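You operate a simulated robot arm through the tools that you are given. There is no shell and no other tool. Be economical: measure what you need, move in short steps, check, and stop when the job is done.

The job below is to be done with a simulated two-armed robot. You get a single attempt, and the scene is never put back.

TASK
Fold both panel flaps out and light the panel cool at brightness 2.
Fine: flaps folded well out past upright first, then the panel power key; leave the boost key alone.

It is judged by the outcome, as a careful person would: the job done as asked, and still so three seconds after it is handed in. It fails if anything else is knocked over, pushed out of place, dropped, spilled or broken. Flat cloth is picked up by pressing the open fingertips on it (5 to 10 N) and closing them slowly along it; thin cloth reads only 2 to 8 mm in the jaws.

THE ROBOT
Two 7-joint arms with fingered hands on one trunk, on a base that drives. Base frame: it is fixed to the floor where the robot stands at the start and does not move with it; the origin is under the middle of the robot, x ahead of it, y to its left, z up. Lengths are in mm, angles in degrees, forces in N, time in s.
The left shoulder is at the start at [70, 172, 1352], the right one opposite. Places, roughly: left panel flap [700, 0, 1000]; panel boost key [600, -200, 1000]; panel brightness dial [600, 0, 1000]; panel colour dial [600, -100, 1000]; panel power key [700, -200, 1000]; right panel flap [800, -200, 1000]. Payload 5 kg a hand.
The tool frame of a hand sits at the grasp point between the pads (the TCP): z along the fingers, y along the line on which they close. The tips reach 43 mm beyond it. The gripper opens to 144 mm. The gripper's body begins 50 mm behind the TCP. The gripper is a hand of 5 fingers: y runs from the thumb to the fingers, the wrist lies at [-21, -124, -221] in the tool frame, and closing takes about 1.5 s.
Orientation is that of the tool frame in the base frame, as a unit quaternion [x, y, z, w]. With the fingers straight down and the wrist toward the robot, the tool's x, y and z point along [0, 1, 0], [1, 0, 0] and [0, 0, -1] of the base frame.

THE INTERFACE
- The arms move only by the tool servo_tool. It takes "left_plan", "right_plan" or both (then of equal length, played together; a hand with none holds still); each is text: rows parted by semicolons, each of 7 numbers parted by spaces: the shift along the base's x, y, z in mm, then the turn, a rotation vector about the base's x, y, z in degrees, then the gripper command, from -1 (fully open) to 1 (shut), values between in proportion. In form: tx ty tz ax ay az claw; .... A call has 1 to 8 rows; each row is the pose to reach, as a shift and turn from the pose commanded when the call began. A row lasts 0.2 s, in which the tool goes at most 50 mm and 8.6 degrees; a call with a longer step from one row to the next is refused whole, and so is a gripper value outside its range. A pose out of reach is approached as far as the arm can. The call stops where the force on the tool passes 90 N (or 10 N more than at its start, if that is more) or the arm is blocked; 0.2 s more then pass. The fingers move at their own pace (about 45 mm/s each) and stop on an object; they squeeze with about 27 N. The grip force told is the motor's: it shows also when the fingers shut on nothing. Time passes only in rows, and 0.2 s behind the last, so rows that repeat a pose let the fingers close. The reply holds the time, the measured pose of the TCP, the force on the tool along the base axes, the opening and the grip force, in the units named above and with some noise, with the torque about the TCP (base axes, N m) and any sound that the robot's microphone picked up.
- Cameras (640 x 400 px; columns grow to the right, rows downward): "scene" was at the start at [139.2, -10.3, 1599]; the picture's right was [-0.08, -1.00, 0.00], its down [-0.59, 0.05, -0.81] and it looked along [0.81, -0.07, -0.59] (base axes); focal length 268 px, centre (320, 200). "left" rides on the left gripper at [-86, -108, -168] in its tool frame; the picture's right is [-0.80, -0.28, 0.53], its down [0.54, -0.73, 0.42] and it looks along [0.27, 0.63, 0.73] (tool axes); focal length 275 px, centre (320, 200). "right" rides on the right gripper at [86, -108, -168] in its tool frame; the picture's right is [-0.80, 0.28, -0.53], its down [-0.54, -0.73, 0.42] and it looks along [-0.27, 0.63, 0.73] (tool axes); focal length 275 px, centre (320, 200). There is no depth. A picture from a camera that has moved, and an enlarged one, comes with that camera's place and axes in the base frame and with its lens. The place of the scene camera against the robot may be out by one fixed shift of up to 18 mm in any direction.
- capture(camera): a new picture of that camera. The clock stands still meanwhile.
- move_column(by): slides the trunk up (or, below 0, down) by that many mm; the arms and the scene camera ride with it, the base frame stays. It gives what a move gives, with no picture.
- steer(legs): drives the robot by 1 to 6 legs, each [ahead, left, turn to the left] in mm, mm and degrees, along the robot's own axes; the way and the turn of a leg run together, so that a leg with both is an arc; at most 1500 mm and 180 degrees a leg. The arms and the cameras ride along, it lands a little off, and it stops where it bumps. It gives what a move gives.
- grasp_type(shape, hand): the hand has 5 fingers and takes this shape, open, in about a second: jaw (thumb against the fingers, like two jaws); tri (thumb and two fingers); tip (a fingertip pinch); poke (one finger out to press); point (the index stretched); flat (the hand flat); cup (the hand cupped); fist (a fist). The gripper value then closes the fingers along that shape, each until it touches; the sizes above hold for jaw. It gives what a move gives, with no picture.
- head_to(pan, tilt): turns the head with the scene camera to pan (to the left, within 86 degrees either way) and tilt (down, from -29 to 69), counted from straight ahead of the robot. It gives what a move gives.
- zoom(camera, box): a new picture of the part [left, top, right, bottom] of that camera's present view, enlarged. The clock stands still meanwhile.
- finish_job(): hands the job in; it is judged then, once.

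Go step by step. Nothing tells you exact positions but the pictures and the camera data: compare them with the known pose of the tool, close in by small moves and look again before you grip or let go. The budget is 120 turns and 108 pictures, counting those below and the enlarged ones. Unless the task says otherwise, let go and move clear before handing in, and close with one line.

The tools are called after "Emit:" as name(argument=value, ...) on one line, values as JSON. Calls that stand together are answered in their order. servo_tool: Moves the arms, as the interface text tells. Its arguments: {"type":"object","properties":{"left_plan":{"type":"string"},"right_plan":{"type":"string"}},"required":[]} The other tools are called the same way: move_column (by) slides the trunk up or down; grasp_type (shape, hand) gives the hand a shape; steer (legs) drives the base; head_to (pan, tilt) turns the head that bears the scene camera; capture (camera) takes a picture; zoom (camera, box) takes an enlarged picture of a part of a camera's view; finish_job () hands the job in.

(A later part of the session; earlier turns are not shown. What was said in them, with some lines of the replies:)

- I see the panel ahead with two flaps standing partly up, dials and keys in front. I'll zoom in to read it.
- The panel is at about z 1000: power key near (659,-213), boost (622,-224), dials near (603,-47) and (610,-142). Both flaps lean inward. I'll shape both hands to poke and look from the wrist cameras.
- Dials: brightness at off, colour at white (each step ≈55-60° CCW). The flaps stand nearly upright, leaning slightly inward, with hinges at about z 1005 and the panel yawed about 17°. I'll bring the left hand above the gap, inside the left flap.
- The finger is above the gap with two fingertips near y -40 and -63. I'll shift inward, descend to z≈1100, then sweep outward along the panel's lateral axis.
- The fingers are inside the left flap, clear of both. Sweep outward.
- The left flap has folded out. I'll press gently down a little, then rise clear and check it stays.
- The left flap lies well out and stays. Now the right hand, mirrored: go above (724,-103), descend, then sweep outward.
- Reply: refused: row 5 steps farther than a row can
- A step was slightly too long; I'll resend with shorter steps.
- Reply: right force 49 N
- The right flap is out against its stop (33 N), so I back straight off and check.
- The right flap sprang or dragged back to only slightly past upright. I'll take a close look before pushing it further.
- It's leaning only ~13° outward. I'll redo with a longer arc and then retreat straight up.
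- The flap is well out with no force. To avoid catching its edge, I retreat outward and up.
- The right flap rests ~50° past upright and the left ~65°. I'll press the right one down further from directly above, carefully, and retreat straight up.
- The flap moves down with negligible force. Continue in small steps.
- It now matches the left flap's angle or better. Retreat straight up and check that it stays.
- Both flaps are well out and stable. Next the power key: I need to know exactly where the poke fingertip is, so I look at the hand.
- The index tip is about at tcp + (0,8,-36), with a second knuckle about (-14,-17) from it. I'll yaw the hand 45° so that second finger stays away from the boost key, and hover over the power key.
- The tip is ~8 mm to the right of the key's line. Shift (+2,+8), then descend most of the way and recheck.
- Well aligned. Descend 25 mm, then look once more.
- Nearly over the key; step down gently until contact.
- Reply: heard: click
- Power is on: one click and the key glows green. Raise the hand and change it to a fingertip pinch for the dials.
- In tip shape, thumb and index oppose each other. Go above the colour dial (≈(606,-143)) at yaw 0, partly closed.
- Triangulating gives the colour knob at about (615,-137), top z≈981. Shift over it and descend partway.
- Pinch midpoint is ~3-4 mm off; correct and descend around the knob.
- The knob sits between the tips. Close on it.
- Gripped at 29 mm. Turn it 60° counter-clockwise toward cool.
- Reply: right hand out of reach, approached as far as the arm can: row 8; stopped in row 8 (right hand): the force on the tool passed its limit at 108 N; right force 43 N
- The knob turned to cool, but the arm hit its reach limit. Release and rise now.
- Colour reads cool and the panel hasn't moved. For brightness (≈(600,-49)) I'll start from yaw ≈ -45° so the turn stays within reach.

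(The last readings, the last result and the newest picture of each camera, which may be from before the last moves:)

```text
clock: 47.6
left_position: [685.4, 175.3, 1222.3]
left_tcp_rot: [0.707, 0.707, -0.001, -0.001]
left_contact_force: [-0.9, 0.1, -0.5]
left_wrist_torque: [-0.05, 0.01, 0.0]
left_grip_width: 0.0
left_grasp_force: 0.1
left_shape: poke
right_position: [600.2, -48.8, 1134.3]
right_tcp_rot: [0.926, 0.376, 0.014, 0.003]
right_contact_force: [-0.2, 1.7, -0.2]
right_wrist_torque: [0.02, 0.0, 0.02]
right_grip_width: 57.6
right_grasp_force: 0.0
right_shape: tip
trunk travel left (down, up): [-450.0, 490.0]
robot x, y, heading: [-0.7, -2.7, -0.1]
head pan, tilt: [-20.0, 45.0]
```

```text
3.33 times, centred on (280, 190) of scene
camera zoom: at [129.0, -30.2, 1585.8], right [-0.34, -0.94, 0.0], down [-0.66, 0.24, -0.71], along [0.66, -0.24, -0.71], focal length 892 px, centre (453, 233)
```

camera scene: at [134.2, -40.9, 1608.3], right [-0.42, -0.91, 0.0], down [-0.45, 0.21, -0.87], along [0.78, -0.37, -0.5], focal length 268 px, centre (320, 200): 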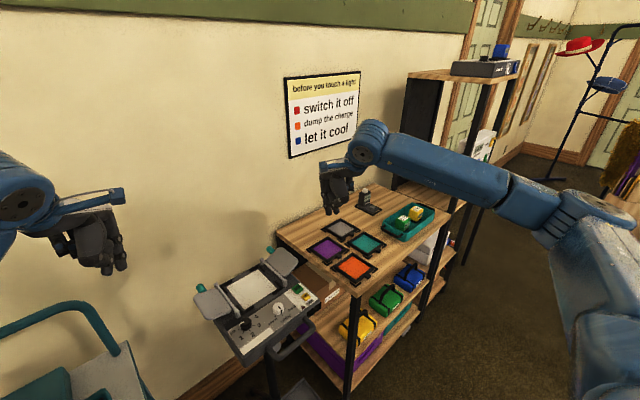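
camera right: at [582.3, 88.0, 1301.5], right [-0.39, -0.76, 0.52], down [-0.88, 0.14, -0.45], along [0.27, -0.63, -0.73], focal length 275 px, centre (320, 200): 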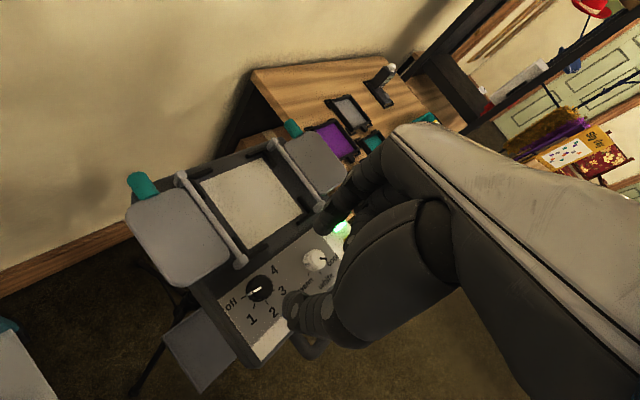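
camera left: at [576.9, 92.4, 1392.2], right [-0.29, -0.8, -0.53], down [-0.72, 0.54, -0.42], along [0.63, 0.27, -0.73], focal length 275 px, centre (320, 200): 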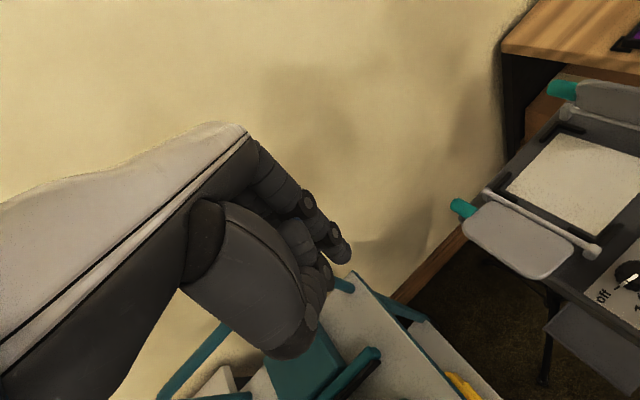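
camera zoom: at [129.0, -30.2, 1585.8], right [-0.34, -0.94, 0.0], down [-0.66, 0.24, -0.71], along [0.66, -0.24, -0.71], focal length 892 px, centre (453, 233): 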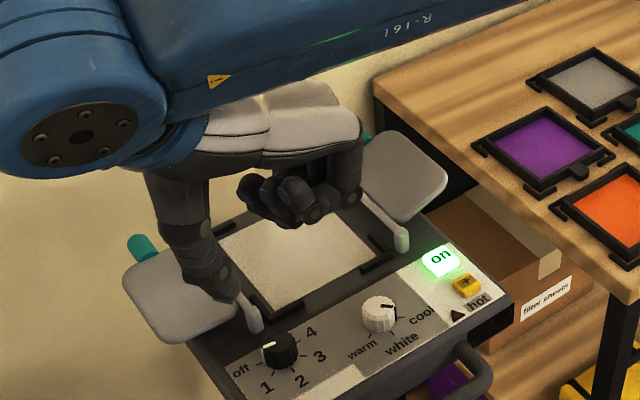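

Over the brightness knob within a few mm. Descend partway and refine.

Emit:
servo_tool(right_plan="2 2 -25 0 0 0 0.2; 2 2 -55 0 0 0 0.2; 2 2 -82 0 0 0 0.2; 2 2 -85 0 0 0 0.2")

Emit:
zoom(camera="right", box=[200, 200, 360, 320])

Emit:
zoom(camera="scene", box=[210, 160, 320, 250])

```text
clock: 48.6
left_position: [686.3, 175.0, 1222.5]
left_tcp_rot: [0.707, 0.707, -0.001, -0.001]
left_contact_force: [1.1, 0.4, 1.0]
left_wrist_torque: [-0.03, 0.04, 0.0]
left_grip_width: 0.2
left_grasp_force: 0.1
left_shape: poke
right_position: [602.1, -47.3, 1047.8]
right_tcp_rot: [0.926, 0.377, 0.013, 0.003]
right_contact_force: [0.2, 0.3, 0.6]
right_wrist_torque: [-0.04, -0.01, 0.01]
right_grip_width: 57.8
right_grasp_force: 0.1
right_shape: tip
trunk travel left (down, up): [-450.0, 490.0]
robot x, y, heading: [1.0, 2.3, -0.1]
head pan, tilt: [-20.0, 45.0]
```

```text
3.33 times, centred on (280, 260) of right
camera zoom: at [583.7, 89.4, 1215.9], right [-0.39, -0.76, 0.52], down [-0.88, 0.14, -0.45], along [0.27, -0.63, -0.73], focal length 918 px, centre (453, 0)
```

zoom: 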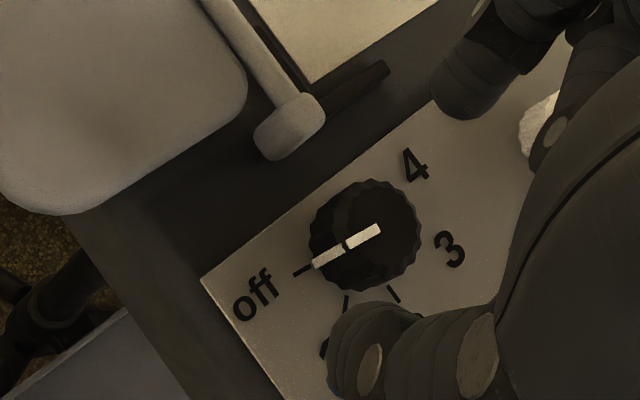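

```text
4.44 times, centred on (265, 205) of scene
camera zoom: at [128.8, -31.1, 1585.8], right [-0.34, -0.94, 0.0], down [-0.66, 0.24, -0.71], along [0.66, -0.24, -0.71], focal length 1190 px, centre (564, 178)
```

zoom: 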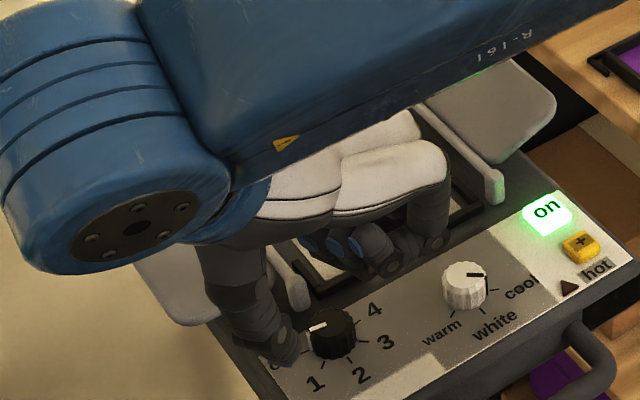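

The view matches the colour-dial approach, so the same tool-frame correction applies. Descend and close.

Emit:
servo_tool(right_plan="-1.5 -4.5 -10 0 0 0 0.2; -1.5 -4.5 -20 0 0 0 0.2; -1.5 -4.5 -30 0 0 0 0.2; -1.5 -4.5 -33 0 0 0 0.2")

Emit:
zoom(camera="right", box=[200, 200, 360, 320])

```text
clock: 49.6
left_position: [685.5, 175.5, 1225.1]
left_tcp_rot: [0.708, 0.707, -0.001, -0.001]
left_contact_force: [0.0, -0.7, -0.5]
left_wrist_torque: [0.03, -0.03, -0.01]
left_grip_width: 0.0
left_grasp_force: 0.0
left_shape: poke
right_position: [600.6, -52.4, 1015.0]
right_tcp_rot: [0.926, 0.376, 0.014, 0.003]
right_contact_force: [-0.1, -0.4, 0.1]
right_wrist_torque: [0.01, -0.03, 0.0]
right_grip_width: 57.9
right_grasp_force: 0.1
right_shape: tip
trunk travel left (down, up): [-450.0, 490.0]
robot x, y, heading: [0.3, -1.1, -0.2]
head pan, tilt: [-20.0, 45.0]
```

```text
3.33 times, centred on (280, 260) of right
camera zoom: at [582.1, 84.5, 1183.1], right [-0.39, -0.76, 0.52], down [-0.88, 0.14, -0.45], along [0.27, -0.63, -0.73], focal length 918 px, centre (453, 0)
```

zoom: 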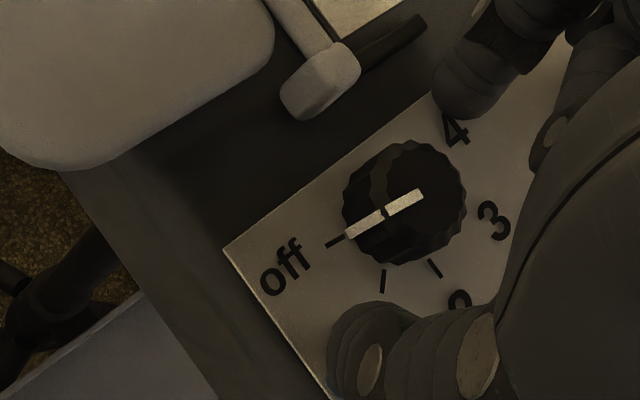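

Emit:
servo_tool(right_plan="0 0 0 0 0 0 0.4; 0 0 0 0 0 0 0.6; 0 0 0 0 0 0 0.8; 0 0 0 0 0 0 0.8; 0 0 0 0 0 0 0.8")

Emit:
servo_tool(right_plan="0 0 0 0 0 7.5 0.8; 0 0 0 0 0 15 0.8; 0 0 0 0 0 22.5 0.8; 0 0 0 0 0 30 0.8; 0 0 0 0 0 37.5 0.8; 0 0 0 0 0 45 0.8; 0 0 0 0 0 52.5 0.8")

Emit:
zoom(camera="right", box=[200, 200, 360, 320])

Emit:
zoom(camera="scene", box=[210, 160, 320, 250])

```text
clock: 50.8
left_position: [685.8, 176.0, 1222.9]
left_tcp_rot: [0.708, 0.706, -0.002, 0.0]
left_contact_force: [-0.8, 0.1, -0.2]
left_wrist_torque: [-0.01, -0.01, 0.02]
left_grip_width: 0.2
left_grasp_force: 0.0
left_shape: poke
right_position: [600.5, -53.0, 1016.2]
right_tcp_rot: [0.926, 0.377, 0.013, 0.002]
right_contact_force: [-0.7, -1.3, -0.6]
right_wrist_torque: [-0.03, 0.07, 0.01]
right_grip_width: 21.1
right_grasp_force: 26.9
right_shape: tip
trunk travel left (down, up): [-450.0, 490.0]
robot x, y, heading: [-2.8, -0.9, -0.1]
head pan, tilt: [-20.0, 45.0]
```

```text
clock: 52.4
left_position: [686.7, 173.3, 1222.7]
left_tcp_rot: [0.708, 0.706, 0.0, -0.002]
left_contact_force: [-0.7, -0.9, 0.4]
left_wrist_torque: [0.04, -0.02, 0.03]
left_grip_width: 0.2
left_grasp_force: 0.0
left_shape: poke
right_position: [601.8, -54.7, 1016.0]
right_tcp_rot: [0.664, 0.748, 0.014, -0.004]
right_contact_force: [9.5, -11.8, -0.1]
right_wrist_torque: [-0.11, -0.56, -0.54]
right_grip_width: 20.8
right_grasp_force: 26.8
right_shape: tip
trunk travel left (down, up): [-450.0, 490.0]
robot x, y, heading: [1.0, 4.6, -0.1]
head pan, tilt: [-20.0, 45.0]
```

```text
3.33 times, centred on (280, 260) of right
camera zoom: at [482.0, 13.5, 1183.1], right [0.37, -0.77, 0.52], down [-0.65, -0.61, -0.45], along [0.66, -0.17, -0.73], focal length 918 px, centre (453, 0)
```

zoom: 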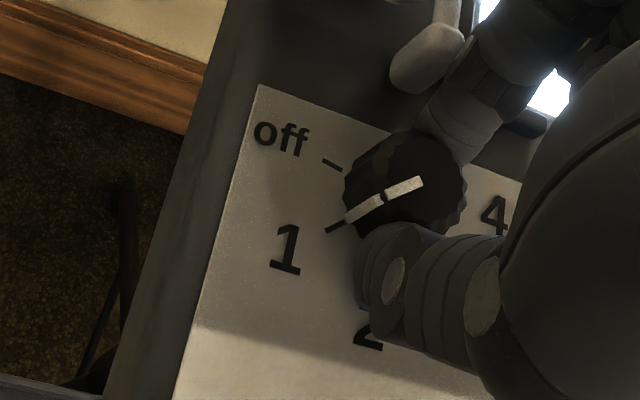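

```text
4.44 times, centred on (265, 205) of scene
camera zoom: at [129.8, -34.4, 1585.7], right [-0.34, -0.94, 0.0], down [-0.66, 0.24, -0.71], along [0.66, -0.24, -0.71], focal length 1190 px, centre (564, 178)
```

zoom: 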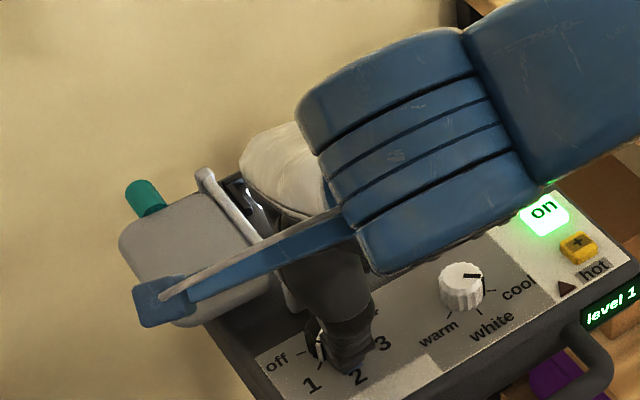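

The display says "level 1" and the light is on. Release, rotate back 52°, and regrip for the second step.

Emit:
servo_tool(right_plan="0 0 0 0 0 0 0.5; 0 0 0 0 0 0 0.2; 0 0 0 0 0 0 0.2; 0 0 0 0 0 0 0.2")

Emit:
servo_tool(right_plan="0 0 2 0 0 -7.5 0.2; 0 0 2 0 0 -15 0.2; 0 0 2 0 0 -22.5 0.2; 0 0 2 0 0 -30 0.2; 0 0 2 0 0 -37.5 0.2; 0 0 2 0 0 -45 0.2; 0 0 0 0 0 -52.5 0.2")

Emit:
zoom(camera="right", box=[200, 200, 360, 320])

```text
clock: 53.4
left_position: [684.6, 172.5, 1223.6]
left_tcp_rot: [0.708, 0.706, 0.0, 0.0]
left_contact_force: [-0.2, -0.3, 0.1]
left_wrist_torque: [0.0, 0.02, -0.01]
left_grip_width: 0.2
left_grasp_force: 0.1
left_shape: poke
right_position: [599.0, -54.7, 1015.5]
right_tcp_rot: [0.664, 0.748, 0.014, -0.005]
right_contact_force: [-12.7, -21.3, -2.9]
right_wrist_torque: [-0.4, 0.36, -0.63]
right_grip_width: 50.6
right_grasp_force: 0.0
right_shape: tip
trunk travel left (down, up): [-450.0, 490.0]
robot x, y, heading: [-0.2, -0.6, 0.2]
head pan, tilt: [-20.0, 45.0]
```

```text
clock: 55.0
left_position: [687.0, 175.2, 1222.7]
left_tcp_rot: [0.708, 0.706, -0.001, 0.0]
left_contact_force: [0.5, -0.5, -0.5]
left_wrist_torque: [0.01, 0.01, 0.01]
left_grip_width: 0.2
left_grasp_force: 0.0
left_shape: poke
right_position: [601.4, -51.4, 1014.2]
right_tcp_rot: [0.926, 0.376, 0.013, 0.002]
right_contact_force: [-0.7, -0.1, -0.4]
right_wrist_torque: [-0.02, -0.01, -0.04]
right_grip_width: 57.5
right_grasp_force: 0.1
right_shape: tip
trunk travel left (down, up): [-450.0, 490.0]
robot x, y, heading: [-0.9, -1.1, -0.1]
head pan, tilt: [-20.0, 45.0]
```

```text
3.33 times, centred on (280, 260) of right
camera zoom: at [582.7, 85.4, 1183.2], right [-0.39, -0.76, 0.52], down [-0.88, 0.14, -0.45], along [0.26, -0.63, -0.73], focal length 918 px, centre (453, 0)
```

zoom: 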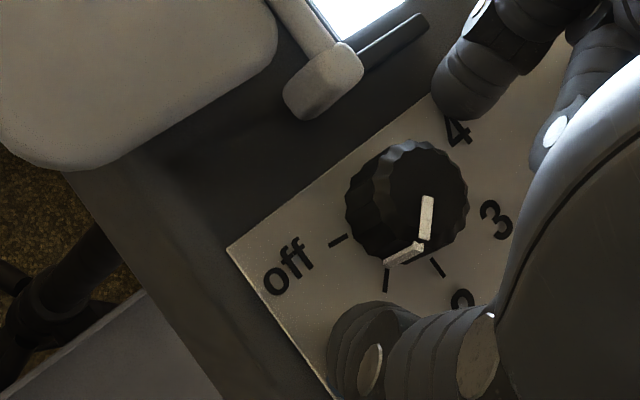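

The pointer is at 1. Regrip and turn another step of 53°; afterwards I'll open only to 40 mm so the index doesn't touch the hinge post, then lift.

Emit:
servo_tool(right_plan="0 0 0 0 0 0 0.4; 0 0 0 0 0 0 0.6; 0 0 0 0 0 0 0.8; 0 0 0 0 0 0 0.8; 0 0 0 0 0 0 0.8")

Emit:
servo_tool(right_plan="0 0 0 0 0 7.5 0.8; 0 0 0 0 0 15 0.8; 0 0 0 0 0 22.5 0.8; 0 0 0 0 0 30 0.8; 0 0 0 0 0 37.5 0.8; 0 0 0 0 0 45 0.8; 0 0 0 0 0 53 0.8")

Emit:
zoom(camera="scene", box=[210, 160, 340, 260])

Emit:
zoom(camera="right", box=[200, 200, 360, 320])

```text
clock: 56.2
left_position: [685.8, 174.8, 1223.1]
left_tcp_rot: [0.708, 0.706, 0.0, -0.001]
left_contact_force: [0.2, 0.4, -0.4]
left_wrist_torque: [0.01, -0.05, 0.0]
left_grip_width: 0.0
left_grasp_force: 0.0
left_shape: poke
right_position: [601.0, -52.5, 1015.4]
right_tcp_rot: [0.926, 0.378, 0.013, 0.002]
right_contact_force: [0.0, -0.2, -1.7]
right_wrist_torque: [-0.01, 0.01, -0.08]
right_grip_width: 23.0
right_grasp_force: 27.2
right_shape: tip
trunk travel left (down, up): [-450.0, 490.0]
robot x, y, heading: [-2.0, 3.7, -0.3]
head pan, tilt: [-20.0, 45.0]
```

```text
clock: 57.8
left_position: [687.8, 172.9, 1222.8]
left_tcp_rot: [0.708, 0.707, -0.001, 0.0]
left_contact_force: [-0.5, 0.9, -0.2]
left_wrist_torque: [-0.01, 0.03, -0.01]
left_grip_width: 0.0
left_grasp_force: 0.1
left_shape: poke
right_position: [602.0, -55.0, 1015.2]
right_tcp_rot: [0.661, 0.75, 0.014, -0.003]
right_contact_force: [9.1, -12.3, -0.2]
right_wrist_torque: [-0.07, -0.51, -0.69]
right_grip_width: 22.4
right_grasp_force: 26.9
right_shape: tip
trunk travel left (down, up): [-450.0, 490.0]
robot x, y, heading: [1.6, -0.0, 0.0]
head pan, tilt: [-20.0, 45.0]
```

```text
4.00 times, centred on (275, 210) of scene
camera zoom: at [130.0, -34.4, 1585.7], right [-0.34, -0.94, 0.0], down [-0.66, 0.24, -0.71], along [0.66, -0.24, -0.71], focal length 1070 px, centre (500, 160)
```

zoom: 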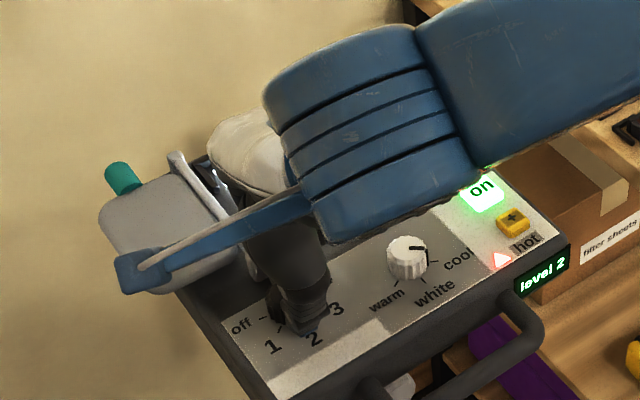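

```text
3.33 times, centred on (280, 260) of right
camera zoom: at [481.6, 12.2, 1183.3], right [0.38, -0.77, 0.52], down [-0.64, -0.62, -0.45], along [0.66, -0.17, -0.73], focal length 918 px, centre (453, 0)
```

zoom: 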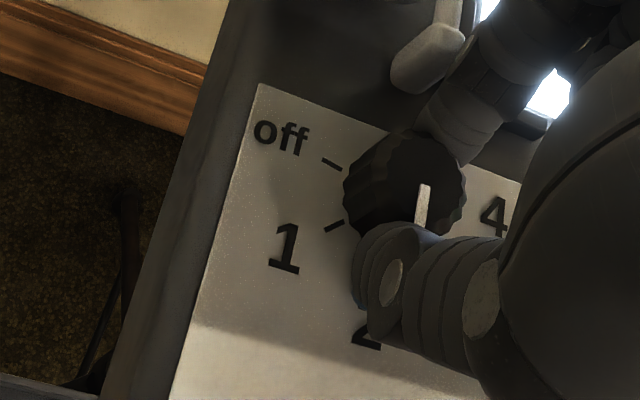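

Display: "level 2". Release to 40 mm and lift straight up.

Emit:
servo_tool(right_plan="0 0 0 0 0 0 0.6; 0 0 0 0 0 0 0.5; 0 0 0 0 0 0 0.5; 0 0 15 0 0 0 0.5; 0 0 40 0 0 0 0.5; 0 0 80 0 0 0 0.5; 0 0 125 0 0 0 0.5")

Emit:
servo_tool(right_plan="0 -45 10 0 0 0 0.5; 0 -90 20 0 0 0 0.5; 0 -135 30 0 0 0 0.5; 0 -180 40 0 0 0 0.5; 0 -225 50 0 0 0 0.5; 0 -270 50 0 0 0 0.5; 0 -310 50 0 0 0 0.5")

Emit:
zoom(camera="scene", box=[200, 130, 360, 250])

Emit:
capture(camera="scene")

```text
clock: 59.4
left_position: [684.7, 175.8, 1223.8]
left_tcp_rot: [0.708, 0.706, 0.0, 0.0]
left_contact_force: [0.0, 0.4, 0.3]
left_wrist_torque: [0.03, -0.01, 0.02]
left_grip_width: 0.0
left_grasp_force: 0.1
left_shape: poke
right_position: [599.9, -51.9, 1140.4]
right_tcp_rot: [0.66, 0.751, 0.014, -0.003]
right_contact_force: [-0.3, 0.3, -0.5]
right_wrist_torque: [-0.01, -0.03, 0.0]
right_grip_width: 35.7
right_grasp_force: 0.0
right_shape: tip
trunk travel left (down, up): [-450.0, 490.0]
robot x, y, heading: [2.0, 1.3, -0.0]
head pan, tilt: [-20.0, 45.0]
```

```text
clock: 61.0
left_position: [684.0, 174.7, 1224.5]
left_tcp_rot: [0.708, 0.707, 0.001, -0.002]
left_contact_force: [-0.1, -1.1, -0.2]
left_wrist_torque: [0.05, -0.04, 0.01]
left_grip_width: 0.1
left_grasp_force: 0.0
left_shape: poke
right_position: [601.0, -365.1, 1191.5]
right_tcp_rot: [0.66, 0.751, 0.014, -0.004]
right_contact_force: [-0.2, -0.1, 0.1]
right_wrist_torque: [0.03, 0.03, -0.03]
right_grip_width: 35.7
right_grasp_force: 0.0
right_shape: tip
trunk travel left (down, up): [-450.0, 490.0]
robot x, y, heading: [-0.3, -0.1, -0.3]
head pan, tilt: [-20.0, 45.0]
```

```text
3.33 times, centred on (280, 190) of scene
camera zoom: at [127.3, -33.2, 1585.9], right [-0.34, -0.94, 0.0], down [-0.66, 0.24, -0.71], along [0.66, -0.24, -0.71], focal length 892 px, centre (453, 233)
```

zoom: 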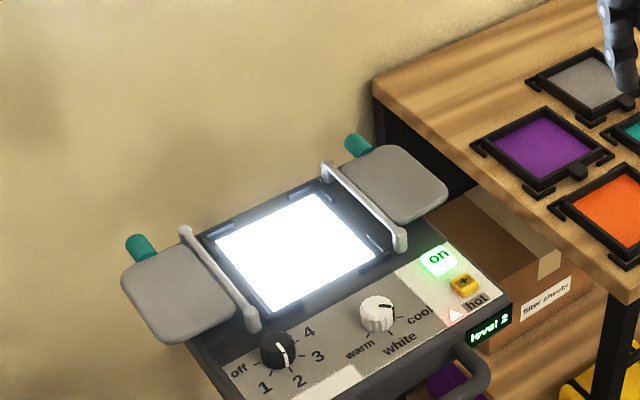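

```text
30 pictures are left
camera scene: at [127.3, -33.2, 1585.9], right [-0.34, -0.94, 0.0], down [-0.66, 0.24, -0.71], along [0.66, -0.24, -0.71], focal length 268 px, centre (320, 200)
```

scene: 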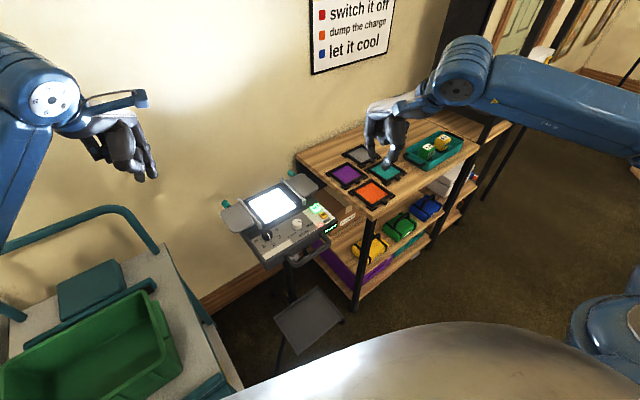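

Light is on at level 2. Check the two pointers closely.

Emit:
zoom(camera="scene", box=[252, 190, 352, 252])

```text
6.40 times, centred on (302, 221) of scene
camera zoom: at [127.3, -33.2, 1585.9], right [-0.34, -0.94, 0.0], down [-0.66, 0.24, -0.71], along [0.66, -0.24, -0.71], focal length 1713 px, centre (435, 66)
```

zoom: 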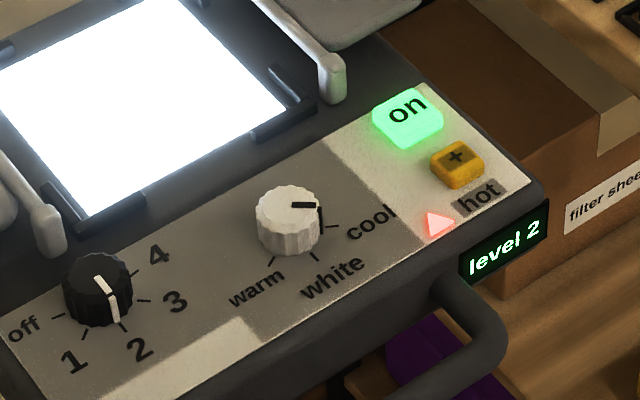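

The pointers sit at cool and 2, the display reads "level 2", both flaps are well out, boost is untouched and both hands are clear. Handing in.

Emit:
finish_job()

```text
The job is handed in.
```

Both flaps are folded well out and the panel is on, lit cool at brightness 2. The boost key was not touched, and nothing else was disturbed in the last pictures.
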